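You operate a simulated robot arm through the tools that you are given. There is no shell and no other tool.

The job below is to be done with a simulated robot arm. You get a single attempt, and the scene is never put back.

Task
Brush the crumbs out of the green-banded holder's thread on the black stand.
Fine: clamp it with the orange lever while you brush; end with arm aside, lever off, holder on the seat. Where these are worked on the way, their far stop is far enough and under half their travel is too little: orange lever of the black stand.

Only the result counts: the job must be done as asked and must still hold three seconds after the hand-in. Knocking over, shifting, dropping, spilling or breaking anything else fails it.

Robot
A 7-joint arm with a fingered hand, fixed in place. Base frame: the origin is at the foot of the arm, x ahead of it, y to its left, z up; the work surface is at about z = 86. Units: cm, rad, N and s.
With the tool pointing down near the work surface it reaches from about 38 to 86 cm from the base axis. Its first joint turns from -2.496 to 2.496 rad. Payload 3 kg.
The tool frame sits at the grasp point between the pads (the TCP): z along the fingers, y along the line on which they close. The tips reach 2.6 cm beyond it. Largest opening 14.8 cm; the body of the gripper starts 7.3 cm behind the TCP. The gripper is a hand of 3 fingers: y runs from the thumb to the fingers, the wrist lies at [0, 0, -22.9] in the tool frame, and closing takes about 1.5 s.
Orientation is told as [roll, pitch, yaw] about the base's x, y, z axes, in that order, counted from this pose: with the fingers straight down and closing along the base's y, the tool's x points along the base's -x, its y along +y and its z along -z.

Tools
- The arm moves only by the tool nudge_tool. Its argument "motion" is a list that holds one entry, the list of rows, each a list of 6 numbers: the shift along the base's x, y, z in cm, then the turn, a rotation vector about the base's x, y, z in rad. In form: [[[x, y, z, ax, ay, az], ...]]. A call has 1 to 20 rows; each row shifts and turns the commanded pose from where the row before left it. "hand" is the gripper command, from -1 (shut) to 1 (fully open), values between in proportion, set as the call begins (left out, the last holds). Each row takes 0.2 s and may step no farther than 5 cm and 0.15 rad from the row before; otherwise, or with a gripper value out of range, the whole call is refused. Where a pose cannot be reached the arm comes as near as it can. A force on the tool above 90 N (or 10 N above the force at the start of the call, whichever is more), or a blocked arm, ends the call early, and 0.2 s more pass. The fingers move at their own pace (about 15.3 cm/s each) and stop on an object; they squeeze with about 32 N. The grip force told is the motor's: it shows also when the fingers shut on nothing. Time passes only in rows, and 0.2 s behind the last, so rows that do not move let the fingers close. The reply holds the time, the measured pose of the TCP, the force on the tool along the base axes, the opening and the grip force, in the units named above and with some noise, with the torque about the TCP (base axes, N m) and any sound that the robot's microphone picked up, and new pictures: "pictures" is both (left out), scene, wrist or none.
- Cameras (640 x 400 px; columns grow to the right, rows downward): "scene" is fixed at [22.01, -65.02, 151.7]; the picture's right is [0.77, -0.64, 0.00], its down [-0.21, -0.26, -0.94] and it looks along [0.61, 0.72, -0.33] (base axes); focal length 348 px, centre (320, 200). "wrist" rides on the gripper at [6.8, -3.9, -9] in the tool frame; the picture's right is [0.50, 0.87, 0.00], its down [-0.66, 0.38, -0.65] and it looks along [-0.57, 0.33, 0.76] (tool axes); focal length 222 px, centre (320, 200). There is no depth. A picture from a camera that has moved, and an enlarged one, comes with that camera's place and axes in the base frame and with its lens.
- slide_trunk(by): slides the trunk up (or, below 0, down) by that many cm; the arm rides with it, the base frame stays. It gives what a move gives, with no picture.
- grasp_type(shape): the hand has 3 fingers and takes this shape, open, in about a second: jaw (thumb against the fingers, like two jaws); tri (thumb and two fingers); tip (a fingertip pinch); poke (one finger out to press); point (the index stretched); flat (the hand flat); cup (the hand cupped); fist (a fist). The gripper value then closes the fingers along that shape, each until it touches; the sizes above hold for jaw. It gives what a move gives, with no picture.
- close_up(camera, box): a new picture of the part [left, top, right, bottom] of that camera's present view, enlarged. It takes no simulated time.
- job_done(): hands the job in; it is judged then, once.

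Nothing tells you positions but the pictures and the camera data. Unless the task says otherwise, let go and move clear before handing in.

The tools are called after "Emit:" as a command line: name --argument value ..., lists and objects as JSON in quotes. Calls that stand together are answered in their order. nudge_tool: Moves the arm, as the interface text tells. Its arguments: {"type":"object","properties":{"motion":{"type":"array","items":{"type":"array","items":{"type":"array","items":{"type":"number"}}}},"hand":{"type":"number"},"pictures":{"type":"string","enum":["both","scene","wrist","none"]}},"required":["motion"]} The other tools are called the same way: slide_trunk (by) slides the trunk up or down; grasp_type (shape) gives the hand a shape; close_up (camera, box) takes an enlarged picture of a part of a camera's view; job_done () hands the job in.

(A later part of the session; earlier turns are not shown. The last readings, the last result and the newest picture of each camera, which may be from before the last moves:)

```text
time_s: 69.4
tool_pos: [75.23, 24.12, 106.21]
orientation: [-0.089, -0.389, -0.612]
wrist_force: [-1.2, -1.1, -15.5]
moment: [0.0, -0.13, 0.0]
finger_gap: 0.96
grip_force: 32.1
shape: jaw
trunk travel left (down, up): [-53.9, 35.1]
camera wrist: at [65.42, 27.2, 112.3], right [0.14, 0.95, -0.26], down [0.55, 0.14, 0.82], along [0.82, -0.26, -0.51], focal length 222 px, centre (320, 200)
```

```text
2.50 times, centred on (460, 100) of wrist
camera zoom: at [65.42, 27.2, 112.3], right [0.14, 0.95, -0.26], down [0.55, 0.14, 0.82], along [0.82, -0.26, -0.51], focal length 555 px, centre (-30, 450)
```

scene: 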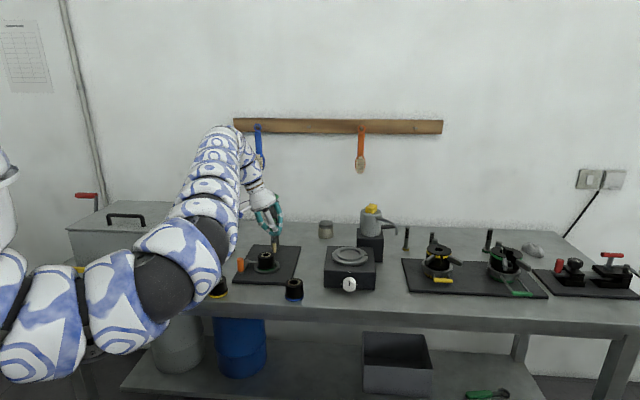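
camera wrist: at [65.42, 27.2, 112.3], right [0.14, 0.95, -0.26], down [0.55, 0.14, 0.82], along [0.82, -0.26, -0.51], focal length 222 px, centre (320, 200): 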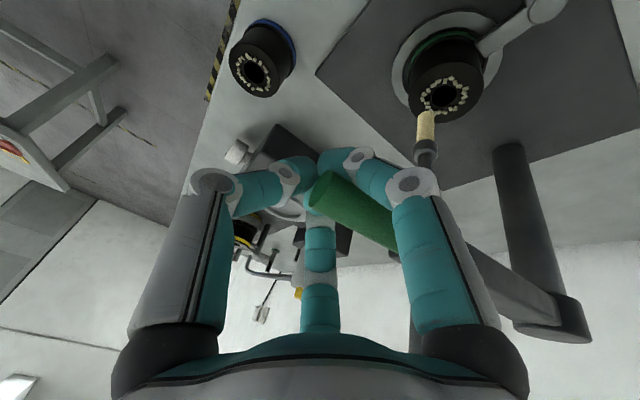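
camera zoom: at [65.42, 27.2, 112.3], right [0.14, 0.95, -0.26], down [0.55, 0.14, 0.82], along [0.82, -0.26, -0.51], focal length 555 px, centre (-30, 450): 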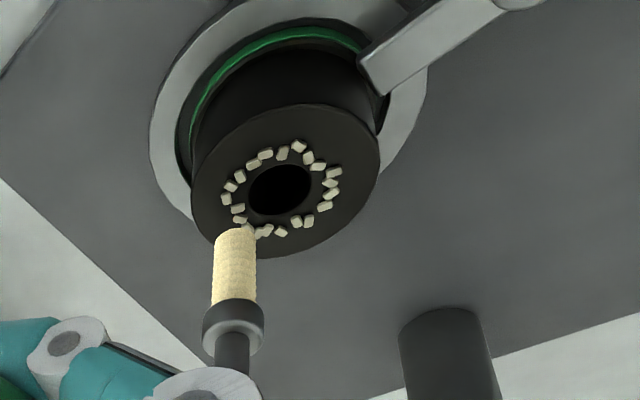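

The brush is clearing the rim. Continuing the last 9° until it is over the hole.

Emit:
nudge_tool --motion '[[[-0.86, 0.7, 0, 0, 0, -0.052], [-0.83, 0.74, 0, 0, 0, -0.052]]]' --pictures "wrist"

Emit:
close_up --camera "scene" --box '[230, 190, 310, 280]'

Emit:
close_up --camera "wrist" --box '[340, 40, 540, 200]'

```text
time_s: 70.0
tool_pos: [73.52, 25.5, 106.22]
orientation: [-0.087, -0.391, -0.717]
wrist_force: [-4.0, -1.9, -16.3]
moment: [-0.08, -0.05, 0.0]
finger_gap: 0.98
grip_force: 32.0
shape: jaw
trunk travel left (down, up): [-53.9, 35.1]
camera wrist: at [64.1, 29.65, 112.28], right [0.24, 0.93, -0.26], down [0.56, 0.08, 0.82], along [0.79, -0.34, -0.51], focal length 222 px, centre (320, 200)
```

wrist: 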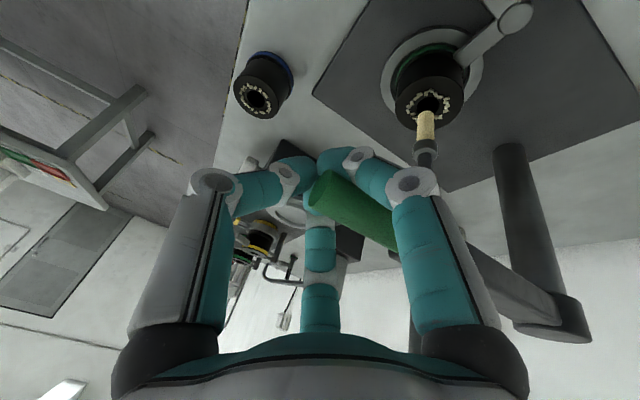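

```text
4.44 times, centred on (270, 235) of scene
camera zoom: at [22.01, -65.02, 151.7], right [0.77, -0.64, 0.0], down [-0.21, -0.26, -0.94], along [0.61, 0.72, -0.33], focal length 1545 px, centre (542, 44)
```

zoom: 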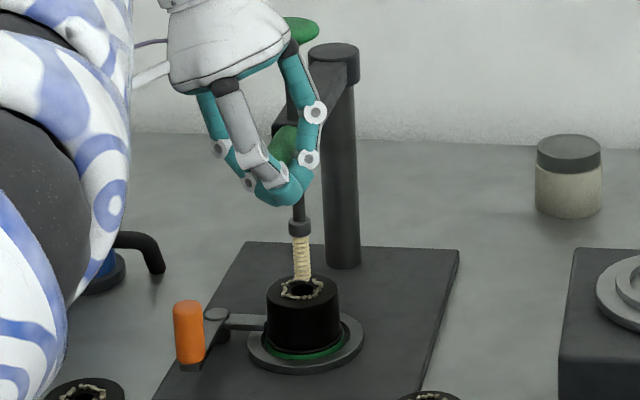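

```text
2.50 times, centred on (440, 120) of wrist
camera zoom: at [64.1, 29.65, 112.28], right [0.24, 0.93, -0.26], down [0.56, 0.08, 0.82], along [0.79, -0.34, -0.51], focal length 555 px, centre (20, 400)
```

zoom: 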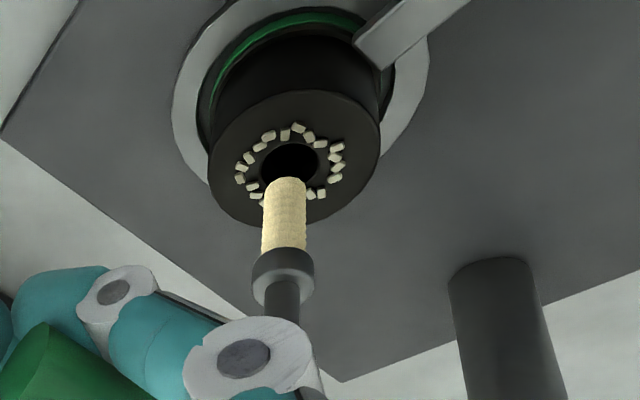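

Nearly aligned, with about 3° to go. One more step, checking for a stop.

Emit:
nudge_tool --motion '[[[-0.4, 0.4, 0, 0, 0, -0.027], [-0.38, 0.4, 0, 0, 0, -0.027], [0, 0, 0, 0, 0, 0]]]' --pictures "wrist"

Emit:
close_up --camera "scene" --box '[230, 190, 310, 280]'

Emit:
close_up --camera "wrist" --box '[340, 40, 540, 200]'

```text
time_s: 70.8
tool_pos: [73.1, 25.89, 106.06]
orientation: [-0.087, -0.391, -0.776]
wrist_force: [25.6, -35.3, -13.8]
moment: [-0.23, -0.19, 0.46]
finger_gap: 0.9
grip_force: 32.3
shape: jaw
trunk travel left (down, up): [-53.9, 35.1]
camera wrist: at [64.03, 30.48, 112.21], right [0.3, 0.92, -0.26], down [0.57, 0.05, 0.82], along [0.77, -0.39, -0.51], focal length 222 px, centre (320, 200)
```

wrist: 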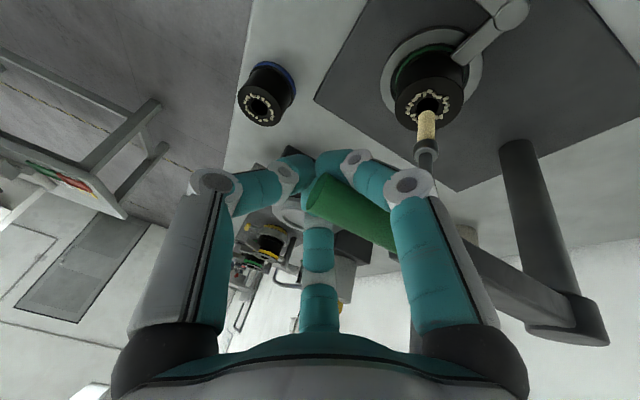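

```text
4.44 times, centred on (270, 235) of scene
camera zoom: at [22.01, -65.02, 151.7], right [0.77, -0.64, 0.0], down [-0.21, -0.26, -0.94], along [0.61, 0.72, -0.33], focal length 1545 px, centre (542, 44)
```

zoom: 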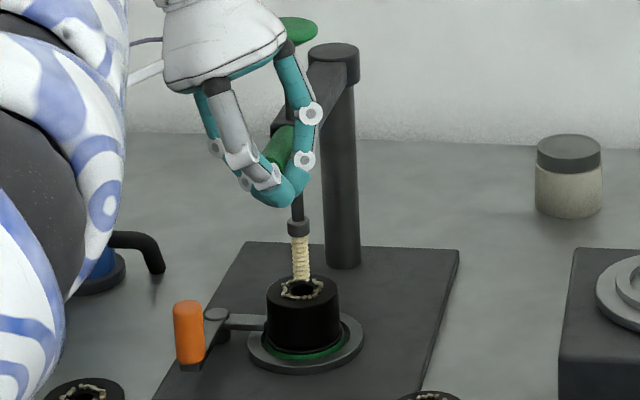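

```text
2.50 times, centred on (440, 120) of wrist
camera zoom: at [64.03, 30.48, 112.21], right [0.3, 0.92, -0.26], down [0.57, 0.05, 0.82], along [0.77, -0.39, -0.51], focal length 555 px, centre (20, 400)
```

zoom: 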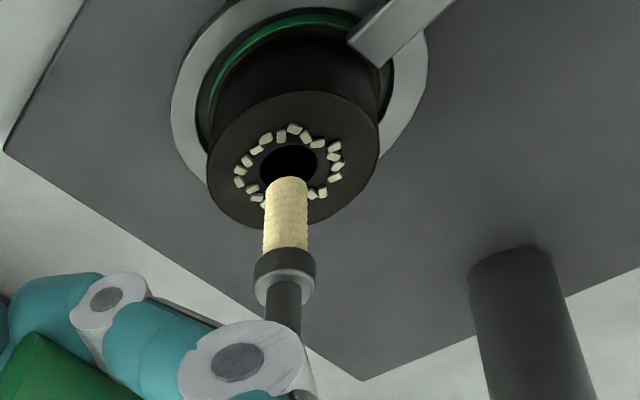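

The force jumped to 44 N, so the swing arm hit its stop with the brush lined up over the hole. Easing back slightly to relieve the load, then opening the fingers.

Emit:
nudge_tool --motion '[[[0.35, -0.3, 0, 0, 0, 0.02], [0, 0, 0, 0, 0, 0]]]' --pictures "none"

Emit:
nudge_tool --motion '[[[0, 0, 0, 0, 0, 0], [0, 0, 0, 0, 0, 0], [0, 0, 0, 0, 0, 0]]]' --hand -0.3 --pictures "wrist"

Emit:
close_up --camera "scene" --box '[230, 180, 310, 280]'

```text
time_s: 71.4
tool_pos: [73.28, 25.9, 106.16]
orientation: [-0.088, -0.388, -0.752]
wrist_force: [17.5, -30.8, -13.0]
moment: [-0.23, -0.15, 0.32]
finger_gap: 0.9
grip_force: 32.2
shape: jaw
trunk travel left (down, up): [-53.9, 35.1]
```

```text
time_s: 72.2
tool_pos: [72.91, 26.18, 106.33]
orientation: [-0.085, -0.393, -0.75]
wrist_force: [0.3, 0.4, -0.7]
moment: [-0.01, 0.03, -0.02]
finger_gap: 5.14
grip_force: 0.1
shape: jaw
trunk travel left (down, up): [-53.9, 35.1]
camera wrist: at [63.66, 30.52, 112.35], right [0.27, 0.93, -0.26], down [0.57, 0.06, 0.82], along [0.78, -0.37, -0.51], focal length 222 px, centre (320, 200)
```

wrist: 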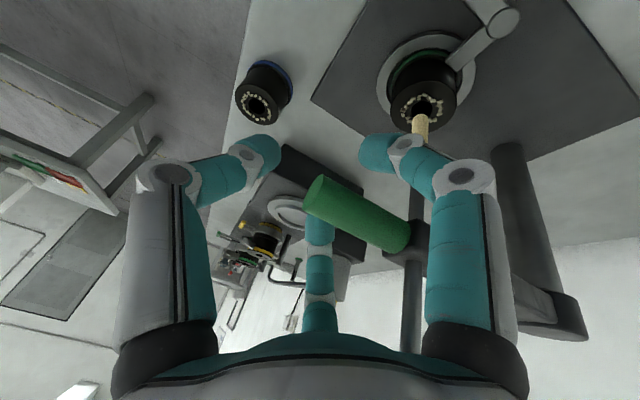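

```text
4.00 times, centred on (270, 230) of scene
camera zoom: at [22.01, -65.02, 151.7], right [0.77, -0.64, 0.0], down [-0.21, -0.26, -0.94], along [0.61, 0.72, -0.33], focal length 1390 px, centre (520, 80)
```

zoom: 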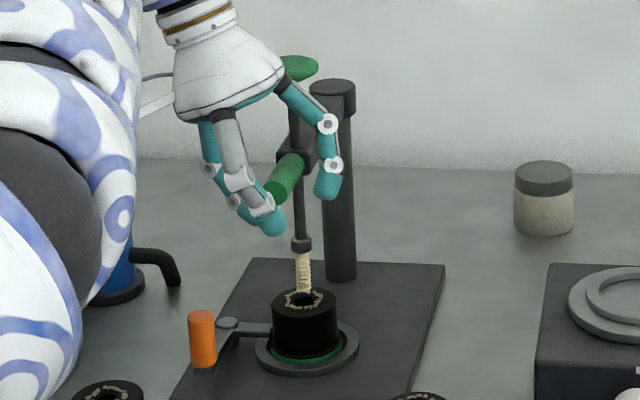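

Released, and the arm stays at its stop with the brush over the hole. Sliding the hand back out along the handle axis.

Emit:
nudge_tool --motion '[[[-0.72, -0.7, 0, 0, 0, 0], [-0.72, -0.7, 0, 0, 0, 0], [-0.9, -0.87, 0, 0, 0, 0], [-1.1, -1.05, 0, 0, 0, 0], [-1.1, -1.05, 0, 0, 0, 0], [-1.1, -1.05, 0, 0, 0, 0]]]'

Emit:
close_up --camera "scene" --box '[230, 180, 310, 280]'

```text
time_s: 73.6
tool_pos: [70.19, 23.25, 106.22]
orientation: [-0.088, -0.391, -0.753]
wrist_force: [-0.2, -0.2, 0.0]
moment: [0.04, 0.0, 0.02]
finger_gap: 5.16
grip_force: 0.1
shape: jaw
out of reach, approached as far as the arm can: row 4, 5, 6
trunk travel left (down, up): [-53.9, 35.1]
camera wrist: at [60.91, 27.64, 112.33], right [0.27, 0.93, -0.26], down [0.57, 0.06, 0.82], along [0.78, -0.37, -0.51], focal length 222 px, centre (320, 200)
```

scene: 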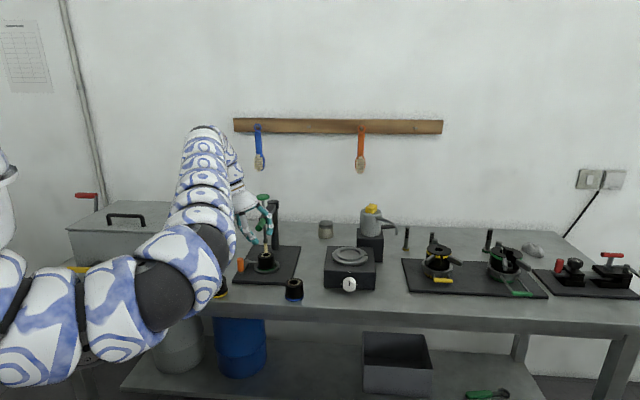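
wrist: 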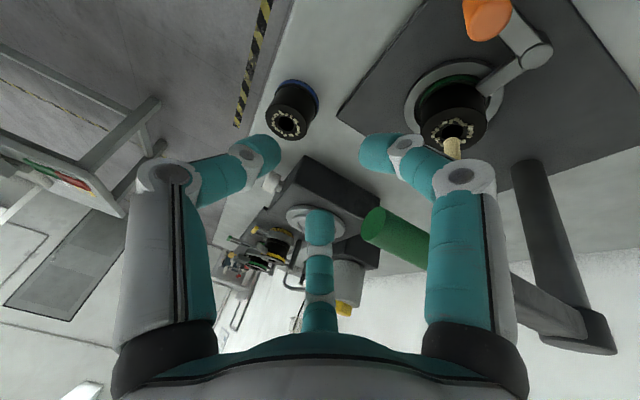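

```text
4.00 times, centred on (270, 230) of scene
camera zoom: at [22.01, -65.02, 151.7], right [0.77, -0.64, 0.0], down [-0.21, -0.26, -0.94], along [0.61, 0.72, -0.33], focal length 1390 px, centre (520, 80)
```

zoom: 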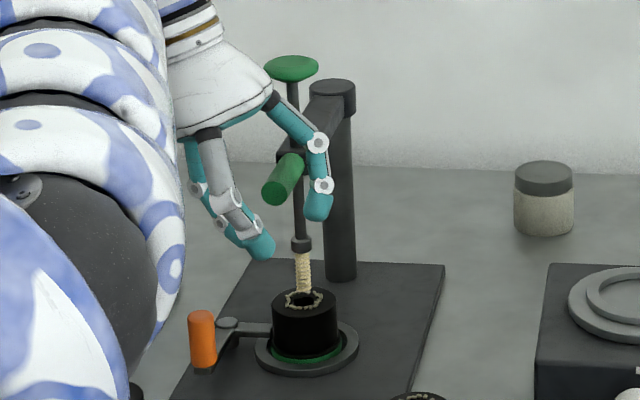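

The fingers are clear of the handle end. Raising the hand while removing the tilt, to get ready to press the green plunger knob.

Emit:
nudge_tool --motion '[[[0, 0, 2.5, 0, 0, 0], [0, 0, 2.5, 0.084, 0.054, 0], [0, 0, 2.5, 0.084, 0.054, 0], [0, 0, 2.5, 0.084, 0.054, 0], [0, 0, 2.5, 0.084, 0.054, 0], [0, 0, 2, 0, 0, 0]]]'

Emit:
close_up --camera "scene" --box '[220, 160, 320, 285]'

```text
time_s: 75.0
tool_pos: [71.56, 24.27, 117.31]
orientation: [0.012, -0.001, -0.771]
wrist_force: [0.3, 0.0, 0.2]
moment: [0.04, -0.04, 0.0]
finger_gap: 5.17
grip_force: 0.1
shape: jaw
out of reach, approached as far as the arm can: row 3, 4, 5, 6
trunk travel left (down, up): [-53.9, 35.1]
camera wrist: at [63.91, 26.06, 126.41], right [0.25, 0.97, 0.01], down [0.73, -0.19, 0.66], along [0.64, -0.15, -0.75], focal length 222 px, centre (320, 200)
```

scene: 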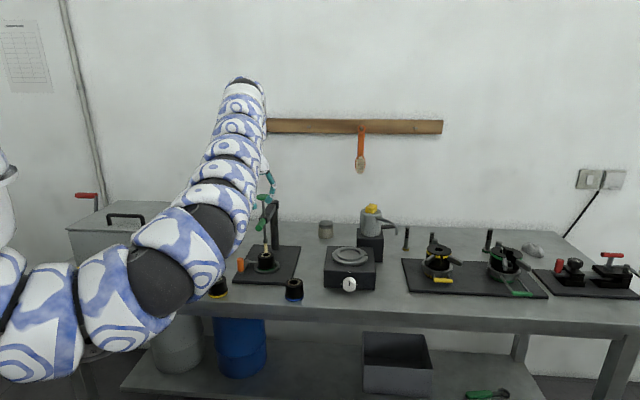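
wrist: 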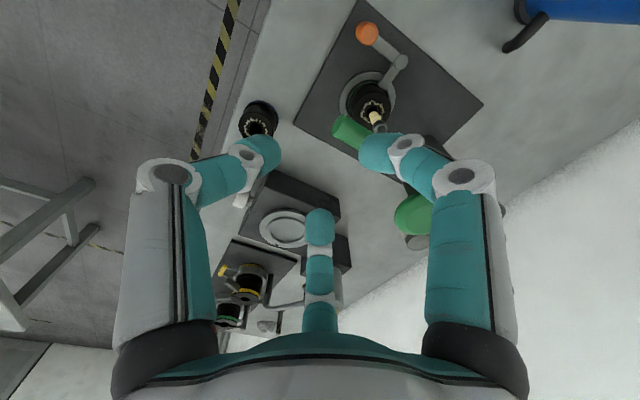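

```text
3.20 times, centred on (270, 222) of scene
camera zoom: at [22.01, -65.02, 151.7], right [0.77, -0.64, 0.0], down [-0.21, -0.26, -0.94], along [0.61, 0.72, -0.33], focal length 1112 px, centre (480, 128)
```

zoom: 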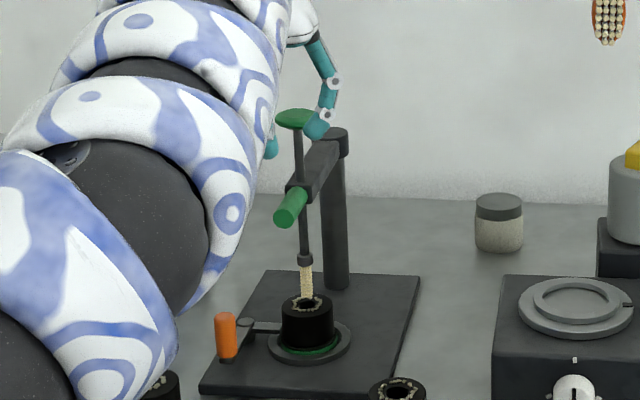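

The knob is now at about (77.6, 31.0) with its top at z 114.4. Going up and over it with the fingers closed together as a pusher.

Emit:
nudge_tool --motion '[[[0.5, 0, 2, 0, 0, 0], [0.5, 0.5, 2, 0, 0, 0], [1.5, 1.8, 0.5, 0, 0, 0], [1.5, 1.8, 0, 0, 0, 0], [1.5, 1.8, 0, 0, 0, 0], [0.5, 0.8, 0, 0, 0, 0]]]' --hand -1

Emit:
close_up --camera "scene" --box '[220, 140, 320, 265]'

```text
time_s: 76.4
tool_pos: [77.58, 29.52, 118.89]
orientation: [0.009, 0.0, -0.771]
wrist_force: [0.8, -1.2, 0.0]
moment: [0.09, 0.06, 0.01]
finger_gap: 0.0
grip_force: 32.5
shape: jaw
out of reach, approached as far as the arm can: row 1, 2, 5, 6
trunk travel left (down, up): [-53.9, 35.1]
camera wrist: at [70.01, 31.4, 127.9], right [0.25, 0.97, 0.01], down [0.73, -0.19, 0.66], along [0.64, -0.16, -0.75], focal length 222 px, centre (320, 200)
```

scene: 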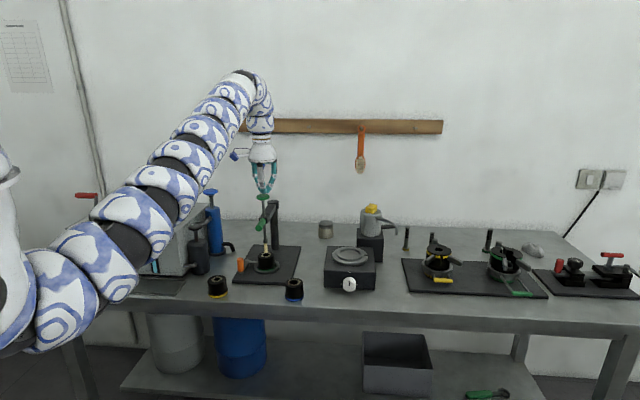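
wrist: 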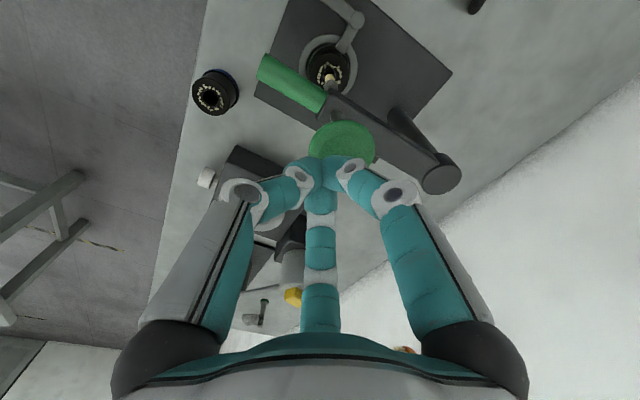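

```text
3.20 times, centred on (270, 202) of scene
camera zoom: at [22.01, -65.02, 151.7], right [0.77, -0.64, 0.0], down [-0.21, -0.26, -0.94], along [0.61, 0.72, -0.33], focal length 1112 px, centre (480, 192)
```

zoom: 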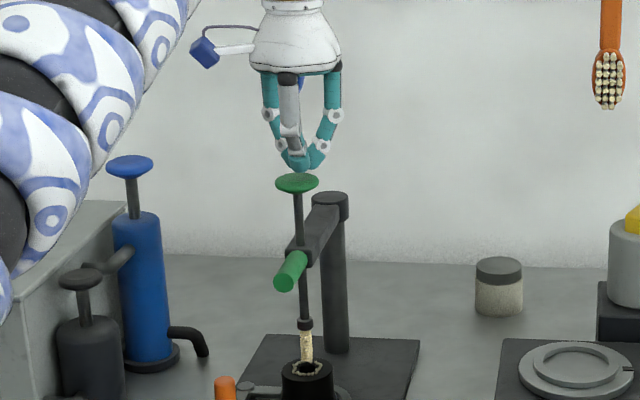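

The fingers are over the knob but the arm is nearly stretched at this trunk height. Raising the trunk 12 cm gives more room, then I'll centre on the knob.

Emit:
slide_trunk --by 12

Emit:
nudge_tool --motion '[[[0, 0.5, -2.5, 0, 0, 0], [0, 0.5, -2.5, 0, 0, 0], [-0.1, 0.5, -2.5, 0, 0, 0], [0, 0, -2, 0, 0, 0]]]'

Emit:
close_up --camera "scene" --box '[220, 140, 320, 265]'

```text
time_s: 77.9
tool_pos: [77.42, 29.93, 130.91]
orientation: [0.008, -0.003, -0.771]
wrist_force: [0.5, 0.2, -0.5]
moment: [0.0, 0.01, 0.01]
finger_gap: 0.01
grip_force: 31.8
shape: jaw
trunk travel left (down, up): [-65.9, 23.1]
```

```text
time_s: 78.9
tool_pos: [77.37, 31.48, 121.45]
orientation: [0.011, -0.001, -0.773]
wrist_force: [-0.6, 0.0, 0.6]
moment: [-0.02, -0.03, 0.01]
finger_gap: 0.0
grip_force: 32.0
shape: jaw
trunk travel left (down, up): [-65.9, 23.1]
camera wrist: at [69.68, 33.27, 130.5], right [0.24, 0.97, 0.01], down [0.73, -0.19, 0.66], along [0.64, -0.16, -0.75], focal length 222 px, centre (320, 200)
```

scene: 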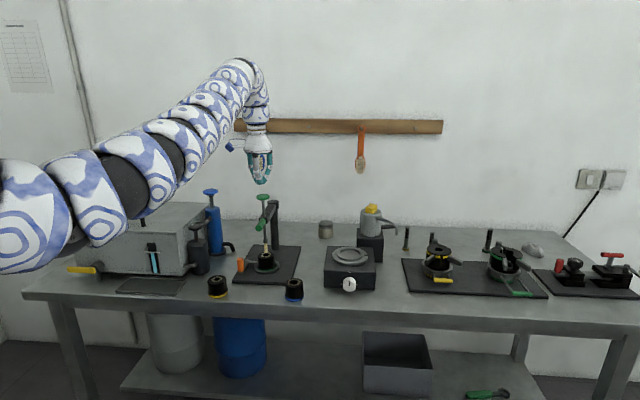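
wrist: 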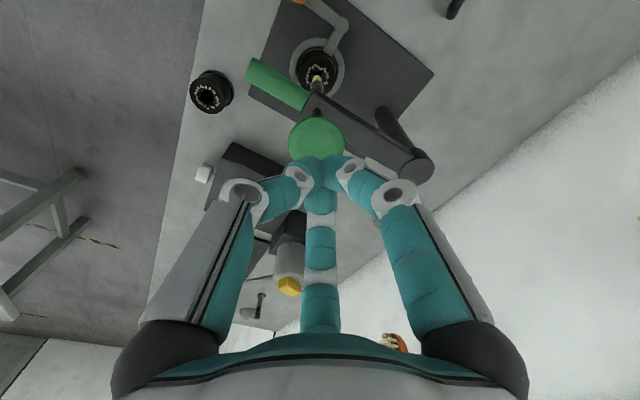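

```text
3.20 times, centred on (270, 202) of scene
camera zoom: at [22.01, -65.02, 151.7], right [0.77, -0.64, 0.0], down [-0.21, -0.26, -0.94], along [0.61, 0.72, -0.33], focal length 1112 px, centre (480, 192)
```

zoom: 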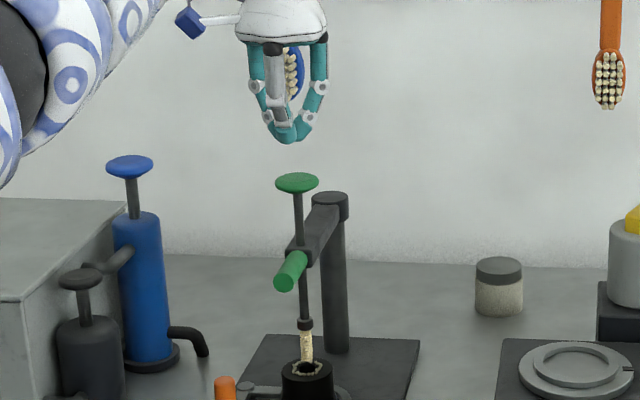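

I'm about 7 cm above the knob and within half a centimetre of its centre. Correcting slightly and lowering to just above it.

Emit:
nudge_tool --motion '[[[0.1, -0.35, -1.5, 0, 0, 0], [0, 0, -1.5, 0, 0, 0], [0, 0, -0.7, 0, 0, 0]]]' --pictures "wrist"

Emit:
close_up --camera "scene" --box '[230, 170, 310, 270]'

Emit:
close_up --camera "wrist" --box '[240, 90, 400, 210]'

```text
time_s: 79.7
tool_pos: [77.49, 31.01, 117.83]
orientation: [0.006, -0.004, -0.772]
wrist_force: [-0.7, -0.9, 0.2]
moment: [0.01, 0.02, 0.01]
finger_gap: 0.01
grip_force: 31.9
shape: jaw
trunk travel left (down, up): [-65.9, 23.1]
camera wrist: at [69.79, 32.86, 126.77], right [0.24, 0.97, 0.01], down [0.73, -0.19, 0.66], along [0.64, -0.16, -0.75], focal length 222 px, centre (320, 200)
```

wrist: 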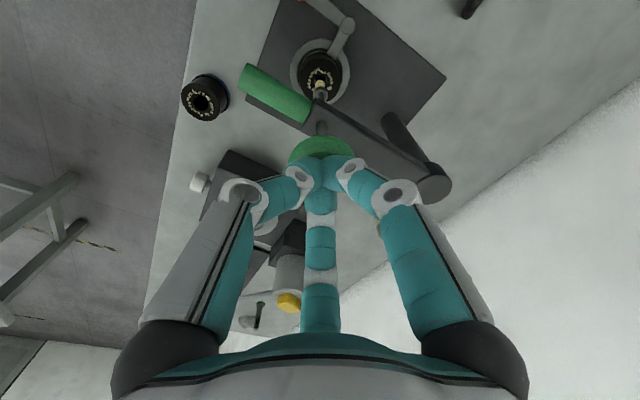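

```text
4.00 times, centred on (270, 220) of scene
camera zoom: at [22.01, -65.02, 151.7], right [0.77, -0.64, 0.0], down [-0.21, -0.26, -0.94], along [0.61, 0.72, -0.33], focal length 1390 px, centre (520, 120)
```

zoom: 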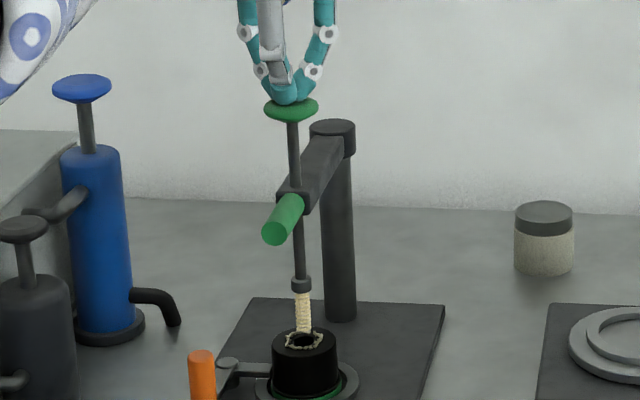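

```text
3.33 times, centred on (320, 150) of wrist
camera zoom: at [69.79, 32.86, 126.77], right [0.24, 0.97, 0.01], down [0.73, -0.19, 0.66], along [0.64, -0.16, -0.75], focal length 740 px, centre (320, 367)
```

zoom: 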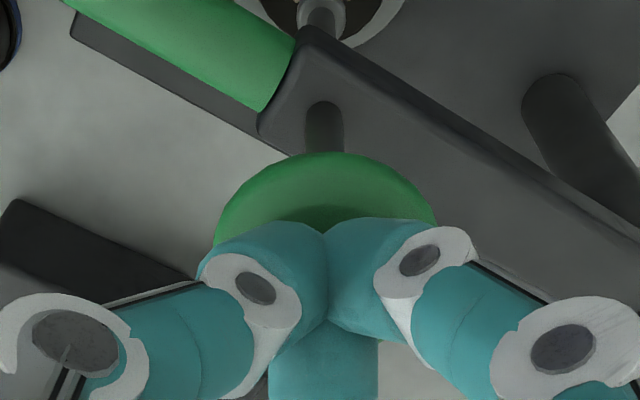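

The closed fingertips sit just above the centre of the green knob. Pressing down gently.

Emit:
nudge_tool --motion '[[[0.1, 0, -0.6, 0, 0, 0], [0, 0, -0.6, 0, 0, 0], [0, 0, -0.6, 0, 0, 0]]]' --pictures "none"

Emit:
close_up --camera "scene" --box '[230, 170, 310, 270]'

```text
time_s: 80.5
tool_pos: [77.63, 31.04, 115.97]
orientation: [0.012, -0.003, -0.771]
wrist_force: [-0.5, -1.6, 4.1]
moment: [0.02, 0.0, 0.02]
finger_gap: 0.0
grip_force: 32.3
shape: jaw
trunk travel left (down, up): [-65.9, 23.1]
```

```text
4.00 times, centred on (270, 220) of scene
camera zoom: at [22.01, -65.02, 151.7], right [0.77, -0.64, 0.0], down [-0.21, -0.26, -0.94], along [0.61, 0.72, -0.33], focal length 1390 px, centre (520, 120)
```

zoom: 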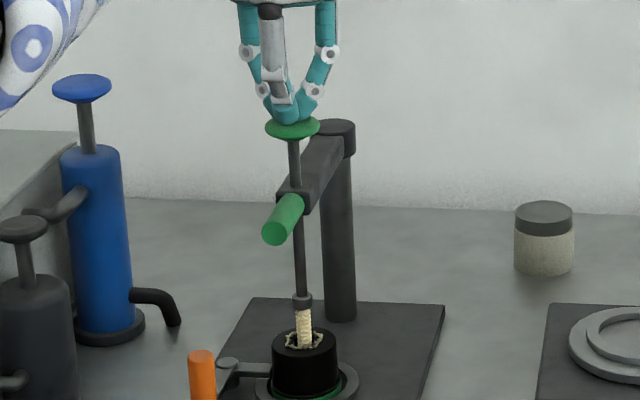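

The plunger moves down easily and the brush is entering the hole. Continuing the stroke downward.

Emit:
nudge_tool --motion '[[[0, 0, -0.7, 0, 0, 0], [0, 0, -0.7, 0, 0, 0], [0, 0, -0.7, 0, 0, 0]]]' --pictures "none"

Emit:
close_up --camera "scene" --box '[230, 170, 310, 270]'

```text
time_s: 81.3
tool_pos: [77.52, 31.01, 114.46]
orientation: [0.019, -0.006, -0.771]
wrist_force: [3.0, 0.6, 37.6]
moment: [-0.02, -0.08, 0.03]
finger_gap: 0.02
grip_force: 32.0
shape: jaw
trunk travel left (down, up): [-65.9, 23.1]
heard: click
```

```text
4.00 times, centred on (270, 220) of scene
camera zoom: at [22.01, -65.02, 151.7], right [0.77, -0.64, 0.0], down [-0.21, -0.26, -0.94], along [0.61, 0.72, -0.33], focal length 1390 px, centre (520, 120)
```

zoom: 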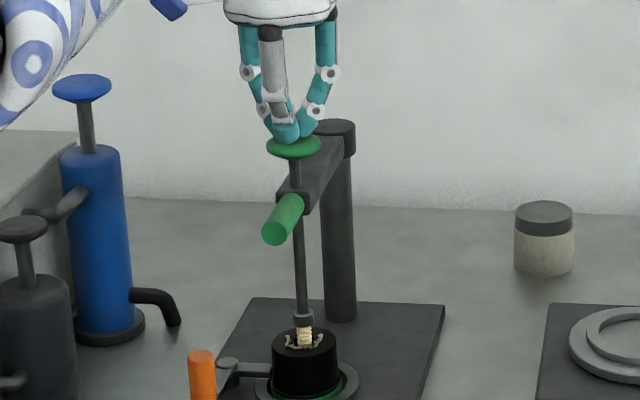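

A click sounded and the force rose to 38 N, so the plunger is at the bottom of its stroke. Raising to let it return and checking the crumbs.

Emit:
nudge_tool --motion '[[[0, 0, 1, 0, 0, 0], [0, 0, 1, 0, 0, 0], [0, 0, 1, 0, 0, 0], [0, 0, 0.7, 0, 0, 0]]]' --pictures "wrist"

Emit:
close_up --camera "scene" --box '[230, 170, 310, 270]'

Emit:
close_up --camera "scene" --box '[250, 240, 290, 275]'

Emit:
close_up --camera "wrist" --box '[270, 30, 370, 110]'

```text
time_s: 82.3
tool_pos: [77.55, 31.06, 117.55]
orientation: [0.008, -0.001, -0.771]
wrist_force: [0.3, -0.3, 0.4]
moment: [0.02, -0.01, 0.06]
finger_gap: 0.0
grip_force: 32.0
shape: jaw
trunk travel left (down, up): [-65.9, 23.1]
camera wrist: at [69.86, 32.89, 126.54], right [0.24, 0.97, 0.01], down [0.73, -0.19, 0.66], along [0.64, -0.16, -0.75], focal length 222 px, centre (320, 200)
```

wrist: 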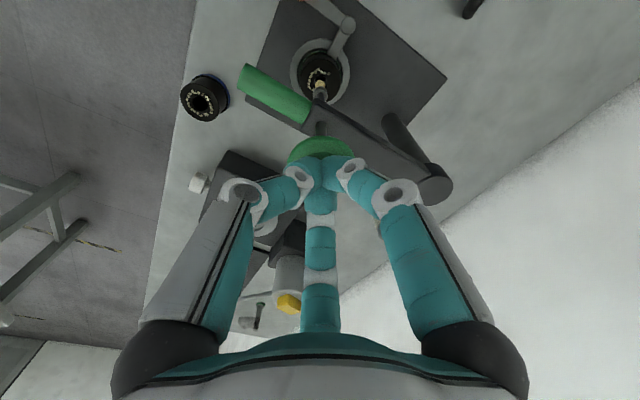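

```text
4.00 times, centred on (270, 220) of scene
camera zoom: at [22.01, -65.02, 151.7], right [0.77, -0.64, 0.0], down [-0.21, -0.26, -0.94], along [0.61, 0.72, -0.33], focal length 1390 px, centre (520, 120)
```

zoom: 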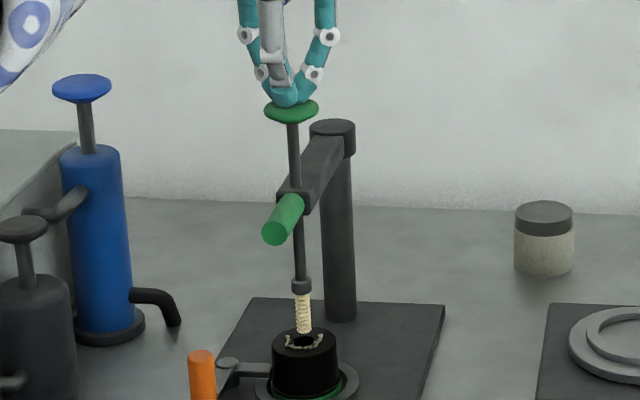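

```text
11.43 times, centred on (270, 258) of scene
camera zoom: at [22.01, -65.02, 151.7], right [0.77, -0.64, 0.0], down [-0.21, -0.26, -0.94], along [0.61, 0.72, -0.33], focal length 3973 px, centre (891, -457)
```

zoom: 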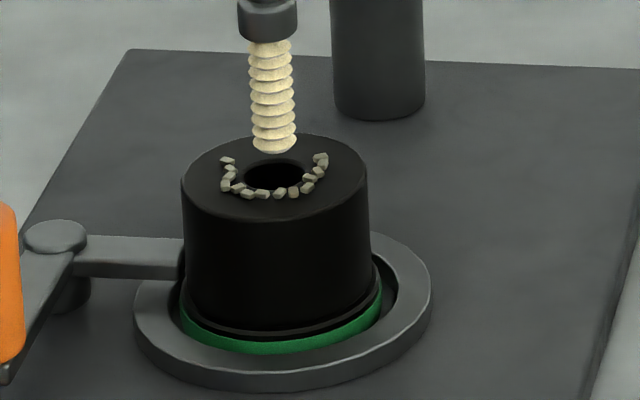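

```text
5.00 times, centred on (320, 70) of wrist
camera zoom: at [69.86, 32.89, 126.54], right [0.24, 0.97, 0.01], down [0.73, -0.19, 0.66], along [0.64, -0.16, -0.75], focal length 1111 px, centre (320, 850)
```

zoom: 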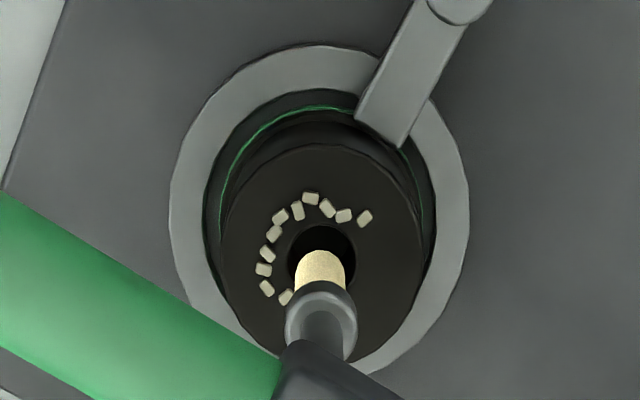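

The plunger springs back, and one stroke removed about a third of the crumbs. Pressing a second full stroke.

Emit:
nudge_tool --motion '[[[0, 0, -0.8, 0, 0, 0], [0, 0, -0.8, 0, 0, 0], [0, 0, -0.8, 0, 0, 0], [0, 0, -0.75, 0, 0, 0]]]' --pictures "none"

Emit:
nudge_tool --motion '[[[0, 0, 1, 0, 0, 0], [0, 0, 1, 0, 0, 0], [0, 0, 1, 0, 0, 0], [0, 0, 0.5, 0, 0, 0]]]' --pictures "none"

Emit:
close_up --camera "scene" --box '[250, 240, 290, 275]'

Emit:
close_up --camera "wrist" --box '[270, 30, 370, 110]'

```text
time_s: 83.3
tool_pos: [77.46, 31.09, 114.49]
orientation: [0.01, -0.004, -0.771]
wrist_force: [0.5, -0.7, 7.9]
moment: [-0.05, -0.01, 0.02]
finger_gap: 0.02
grip_force: 32.6
shape: jaw
trunk travel left (down, up): [-65.9, 23.1]
heard: click
```

```text
time_s: 84.3
tool_pos: [77.48, 31.01, 117.84]
orientation: [0.008, -0.001, -0.769]
wrist_force: [0.3, -0.9, 0.6]
moment: [0.01, -0.01, -0.02]
finger_gap: 0.0
grip_force: 31.5
shape: jaw
trunk travel left (down, up): [-65.9, 23.1]
```

```text
11.43 times, centred on (270, 258) of scene
camera zoom: at [22.01, -65.02, 151.7], right [0.77, -0.64, 0.0], down [-0.21, -0.26, -0.94], along [0.61, 0.72, -0.33], focal length 3973 px, centre (891, -457)
```

zoom: 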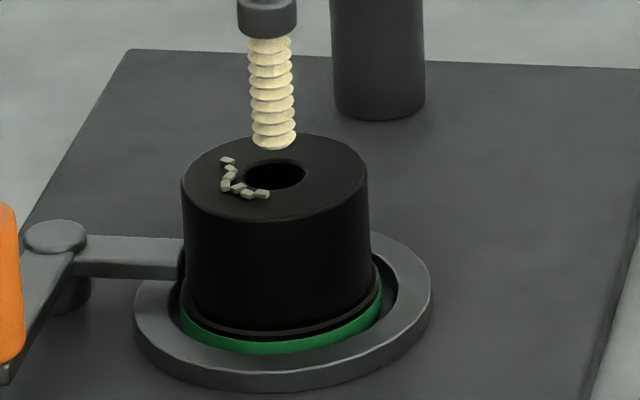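

```text
5.00 times, centred on (320, 70) of wrist
camera zoom: at [69.83, 32.89, 126.87], right [0.24, 0.97, 0.01], down [0.73, -0.19, 0.66], along [0.64, -0.16, -0.75], focal length 1111 px, centre (320, 850)
```

zoom: 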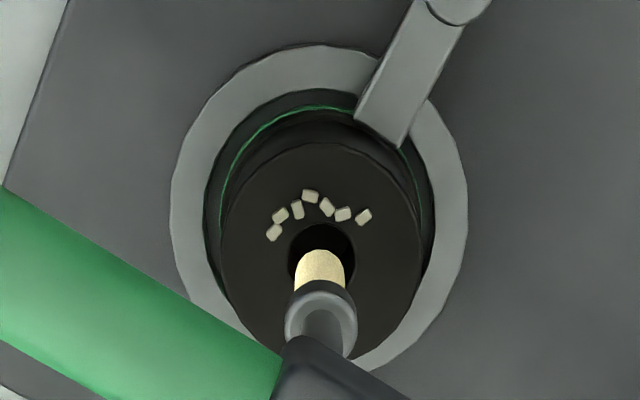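

The second stroke clicked and about a third of the crumbs remain. Pressing a third full stroke.

Emit:
nudge_tool --motion '[[[0, 0, -0.9, 0, 0, 0], [0, 0, -0.8, 0, 0, 0], [0, 0, -0.8, 0, 0, 0], [0, 0, -0.9, 0, 0, 0]]]' --pictures "none"

Emit:
nudge_tool --motion '[[[0, 0, 1, 0, 0, 0], [0, 0, 1, 0, 0, 0], [0, 0, 1, 0, 0, 0], [0, 0, 0.5, 0, 0, 0]]]' --pictures "none"

Emit:
close_up --camera "scene" --box '[250, 240, 290, 275]'

Emit:
close_up --camera "wrist" --box '[270, 30, 370, 110]'

```text
time_s: 85.3
tool_pos: [77.45, 31.15, 114.63]
orientation: [0.01, -0.004, -0.77]
wrist_force: [2.0, -0.5, 7.4]
moment: [-0.02, -0.04, 0.02]
finger_gap: 0.0
grip_force: 32.4
shape: jaw
trunk travel left (down, up): [-65.9, 23.1]
heard: click
```

```text
time_s: 86.3
tool_pos: [77.34, 31.15, 118.05]
orientation: [0.008, -0.003, -0.769]
wrist_force: [-0.3, 0.8, -0.3]
moment: [0.0, 0.01, -0.01]
finger_gap: 0.01
grip_force: 32.1
shape: jaw
trunk travel left (down, up): [-65.9, 23.1]
```

```text
11.43 times, centred on (270, 258) of scene
camera zoom: at [22.01, -65.02, 151.7], right [0.77, -0.64, 0.0], down [-0.21, -0.26, -0.94], along [0.61, 0.72, -0.33], focal length 3973 px, centre (891, -457)
```

zoom: 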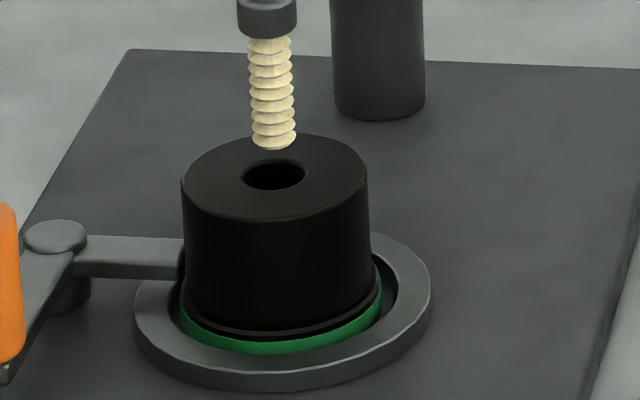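

```text
5.00 times, centred on (320, 70) of wrist
camera zoom: at [69.8, 32.94, 127.0], right [0.24, 0.97, 0.01], down [0.73, -0.19, 0.66], along [0.64, -0.16, -0.75], focal length 1111 px, centre (320, 850)
```

zoom: 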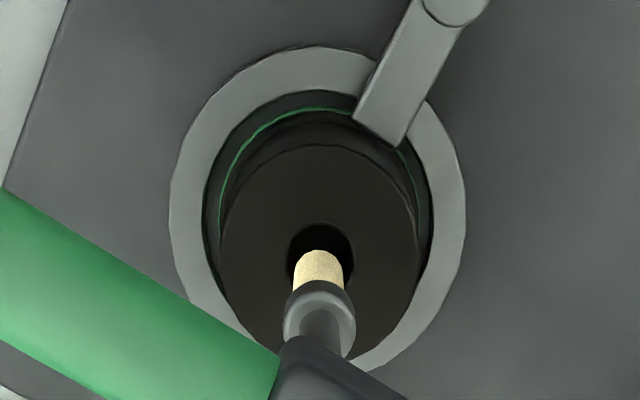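

All the crumbs are gone and the plunger has sprung back up. Now I'll swing the arm aside: I'm lifting off the knob, moving to the left of the handle and turning the hand so I can push it back the way it came.

Emit:
nudge_tool --motion '[[[0, 0, 1.5, 0, 0, 0.1], [-1.5, 0, 1.5, 0, 0, 0.1], [-2.2, 0, 0, 0, 0, 0.1], [-2.2, 0, 0, 0, 0, 0.1], [-2.3, -0.1, 0, 0, 0, 0.09]]]'

```text
time_s: 87.5
tool_pos: [69.16, 31.12, 121.23]
orientation: [0.009, -0.003, -0.276]
wrist_force: [-0.4, 0.0, 0.2]
moment: [0.01, 0.02, 0.02]
finger_gap: 0.0
grip_force: 31.5
shape: jaw
trunk travel left (down, up): [-65.9, 23.1]
camera wrist: at [61.57, 29.04, 130.15], right [-0.24, 0.97, 0.01], down [0.73, 0.18, 0.66], along [0.64, 0.17, -0.75], focal length 222 px, centre (320, 200)
```

scene: 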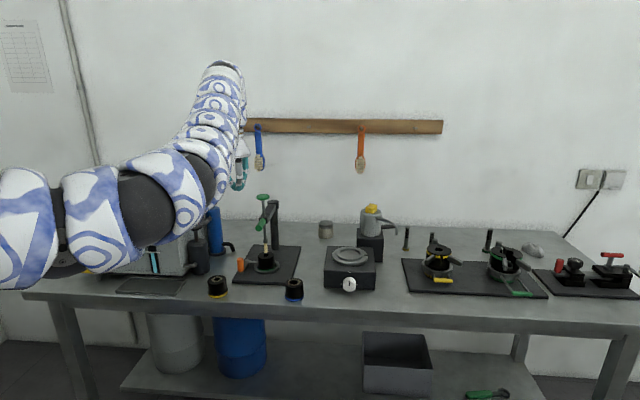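
wrist: 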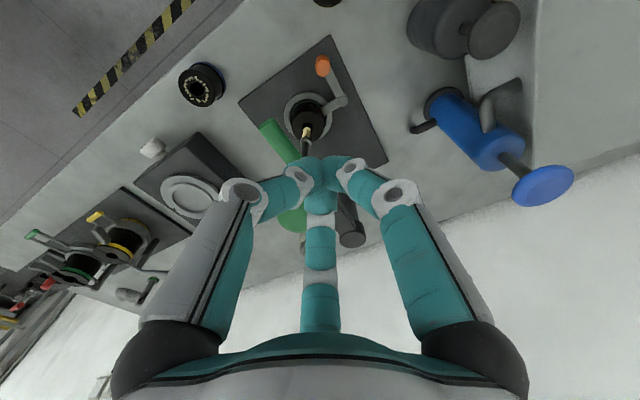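

I'm to the left of the handle and clear of it. Lowering the trunk 10 cm for better reach later in the swing.

Emit:
slide_trunk --by -10

Emit:
nudge_tool --motion '[[[0, 0, 0, -0.072, -0.07, 0], [0, 0, -1.5, -0.072, -0.07, 0], [0, 0, -1.5, -0.072, -0.07, 0], [0, 0, -1.0, 0, 0, 0]]]'

Emit:
close_up --camera "scene" --box '[220, 170, 320, 280]'

```text
time_s: 88.8
tool_pos: [69.22, 30.94, 111.09]
orientation: [0.009, -0.004, -0.282]
wrist_force: [-0.7, 0.0, 0.0]
moment: [-0.02, 0.01, 0.0]
finger_gap: 0.0
grip_force: 32.4
shape: jaw
trunk travel left (down, up): [-55.9, 33.1]
```

```text
time_s: 89.8
tool_pos: [69.29, 30.97, 107.08]
orientation: [-0.146, -0.263, -0.261]
wrist_force: [0.5, 0.8, -0.6]
moment: [0.03, 0.02, 0.0]
finger_gap: 0.0
grip_force: 32.1
shape: jaw
trunk travel left (down, up): [-55.9, 33.1]
camera wrist: at [59.96, 30.81, 114.53], right [-0.21, 0.94, -0.25], down [0.58, 0.33, 0.74], along [0.78, 0.01, -0.62], focal length 222 px, centre (320, 200)
```

scene: 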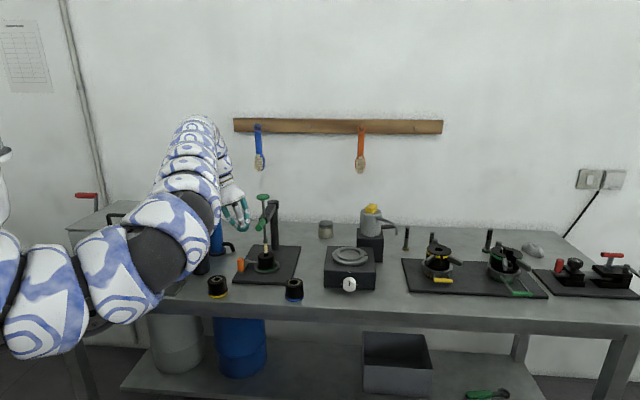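
wrist: 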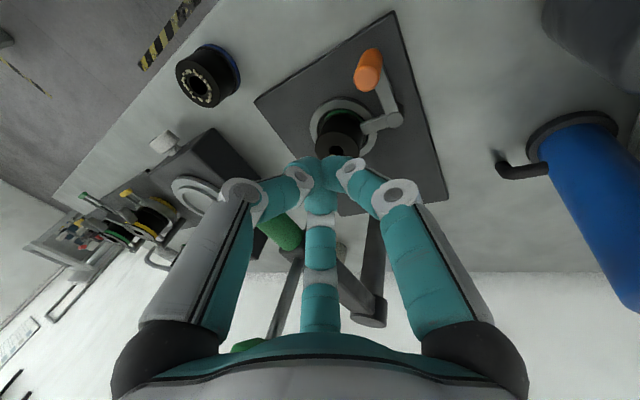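

```text
3.64 times, centred on (270, 225) of scene
camera zoom: at [22.01, -65.02, 151.7], right [0.77, -0.64, 0.0], down [-0.21, -0.26, -0.94], along [0.61, 0.72, -0.33], focal length 1264 px, centre (502, 109)
```

zoom: 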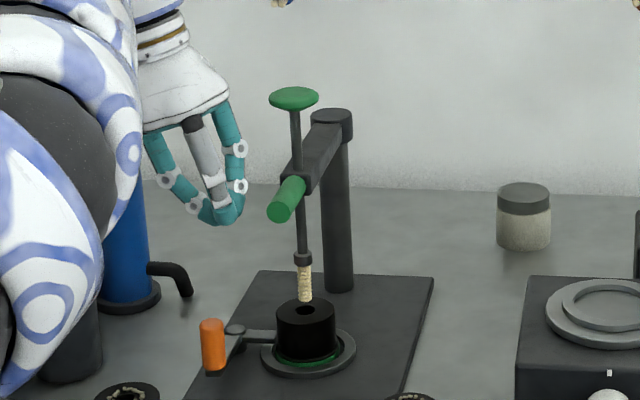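

The closed fingers are level with the handle on its left side. Moving in to contact and starting to push it along its arc.

Emit:
nudge_tool --motion '[[[1.0, -0.88, 0, 0, 0, 0], [0.97, -0.88, 0, 0, 0, 0], [0.64, -0.86, 0, 0, 0, 0.052], [0.68, -0.83, 0, 0, 0, 0.052]]]'

Emit:
close_up --camera "scene" --box '[220, 170, 320, 280]'

```text
time_s: 90.8
tool_pos: [72.6, 27.45, 107.16]
orientation: [-0.144, -0.263, -0.155]
wrist_force: [0.5, 0.1, 0.0]
moment: [0.0, 0.02, 0.01]
finger_gap: 0.02
grip_force: 32.0
shape: jaw
trunk travel left (down, up): [-55.9, 33.1]
camera wrist: at [63.23, 26.34, 114.55], right [-0.31, 0.92, -0.25], down [0.54, 0.39, 0.74], along [0.78, 0.1, -0.62], focal length 222 px, centre (320, 200)
```

scene: 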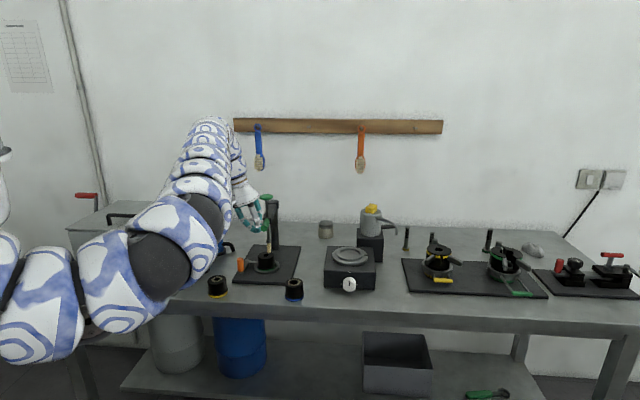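
wrist: 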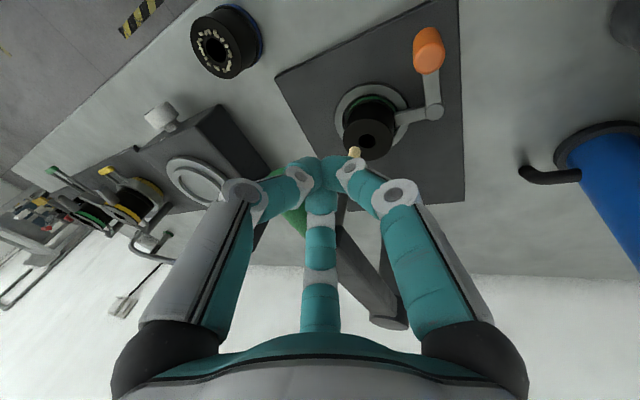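

```text
3.64 times, centred on (270, 225) of scene
camera zoom: at [22.01, -65.02, 151.7], right [0.77, -0.64, 0.0], down [-0.21, -0.26, -0.94], along [0.61, 0.72, -0.33], focal length 1264 px, centre (502, 109)
```

zoom: 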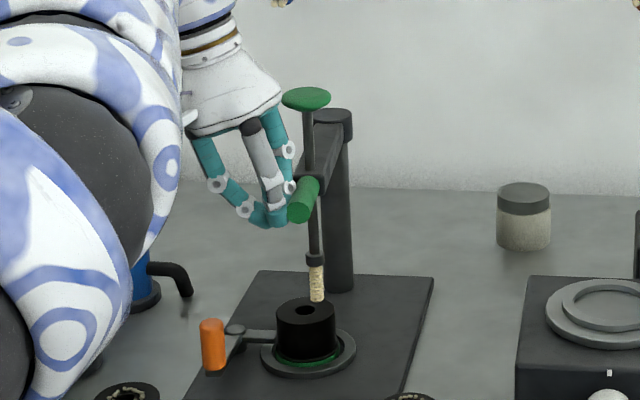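

The handle is moving off its stop and the holder stays put. Continuing the push around the column.

Emit:
nudge_tool --motion '[[[0.72, -0.79, 0, 0, 0, 0.052], [0.77, -0.75, 0, 0, 0, 0.052], [0.8, -0.71, 0, 0, 0, 0.052], [0.84, -0.67, 0, 0, 0, 0.052], [0.88, -0.63, 0, 0, 0, 0.052]]]'

Emit:
close_up --camera "scene" --box '[220, 170, 320, 280]'

```text
time_s: 92.0
tool_pos: [76.55, 24.04, 107.11]
orientation: [-0.144, -0.263, 0.106]
wrist_force: [-1.5, 0.7, -0.3]
moment: [0.01, 0.01, 0.01]
finger_gap: 0.0
grip_force: 32.3
shape: jaw
trunk travel left (down, up): [-55.9, 33.1]
camera wrist: at [67.87, 20.42, 114.58], right [-0.54, 0.8, -0.25], down [0.43, 0.52, 0.74], along [0.73, 0.29, -0.62], focal length 222 px, centre (320, 200)
```

scene: 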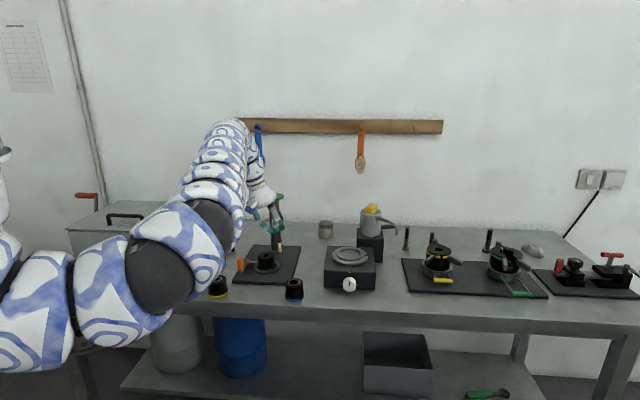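
wrist: 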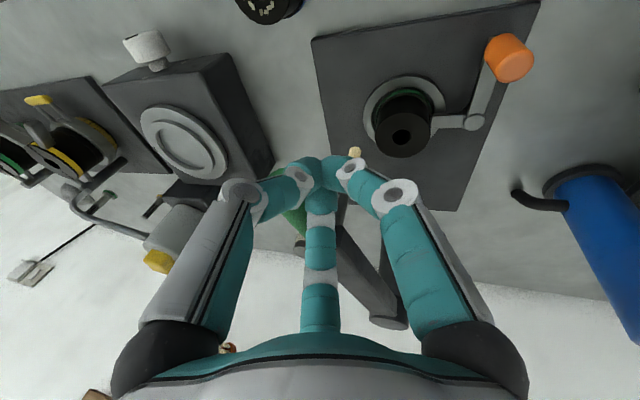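

```text
3.64 times, centred on (270, 225) of scene
camera zoom: at [22.01, -65.02, 151.7], right [0.77, -0.64, 0.0], down [-0.21, -0.26, -0.94], along [0.61, 0.72, -0.33], focal length 1264 px, centre (502, 109)
```

zoom: 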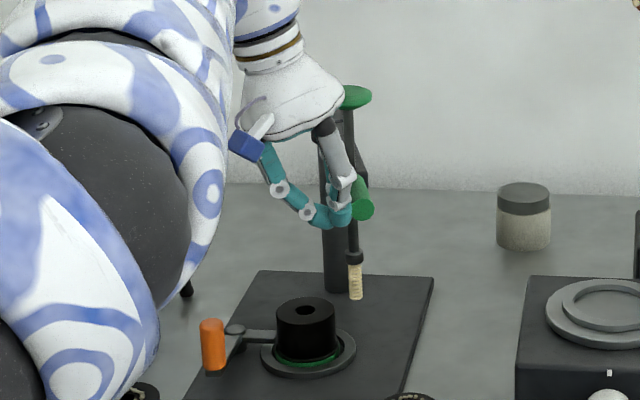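

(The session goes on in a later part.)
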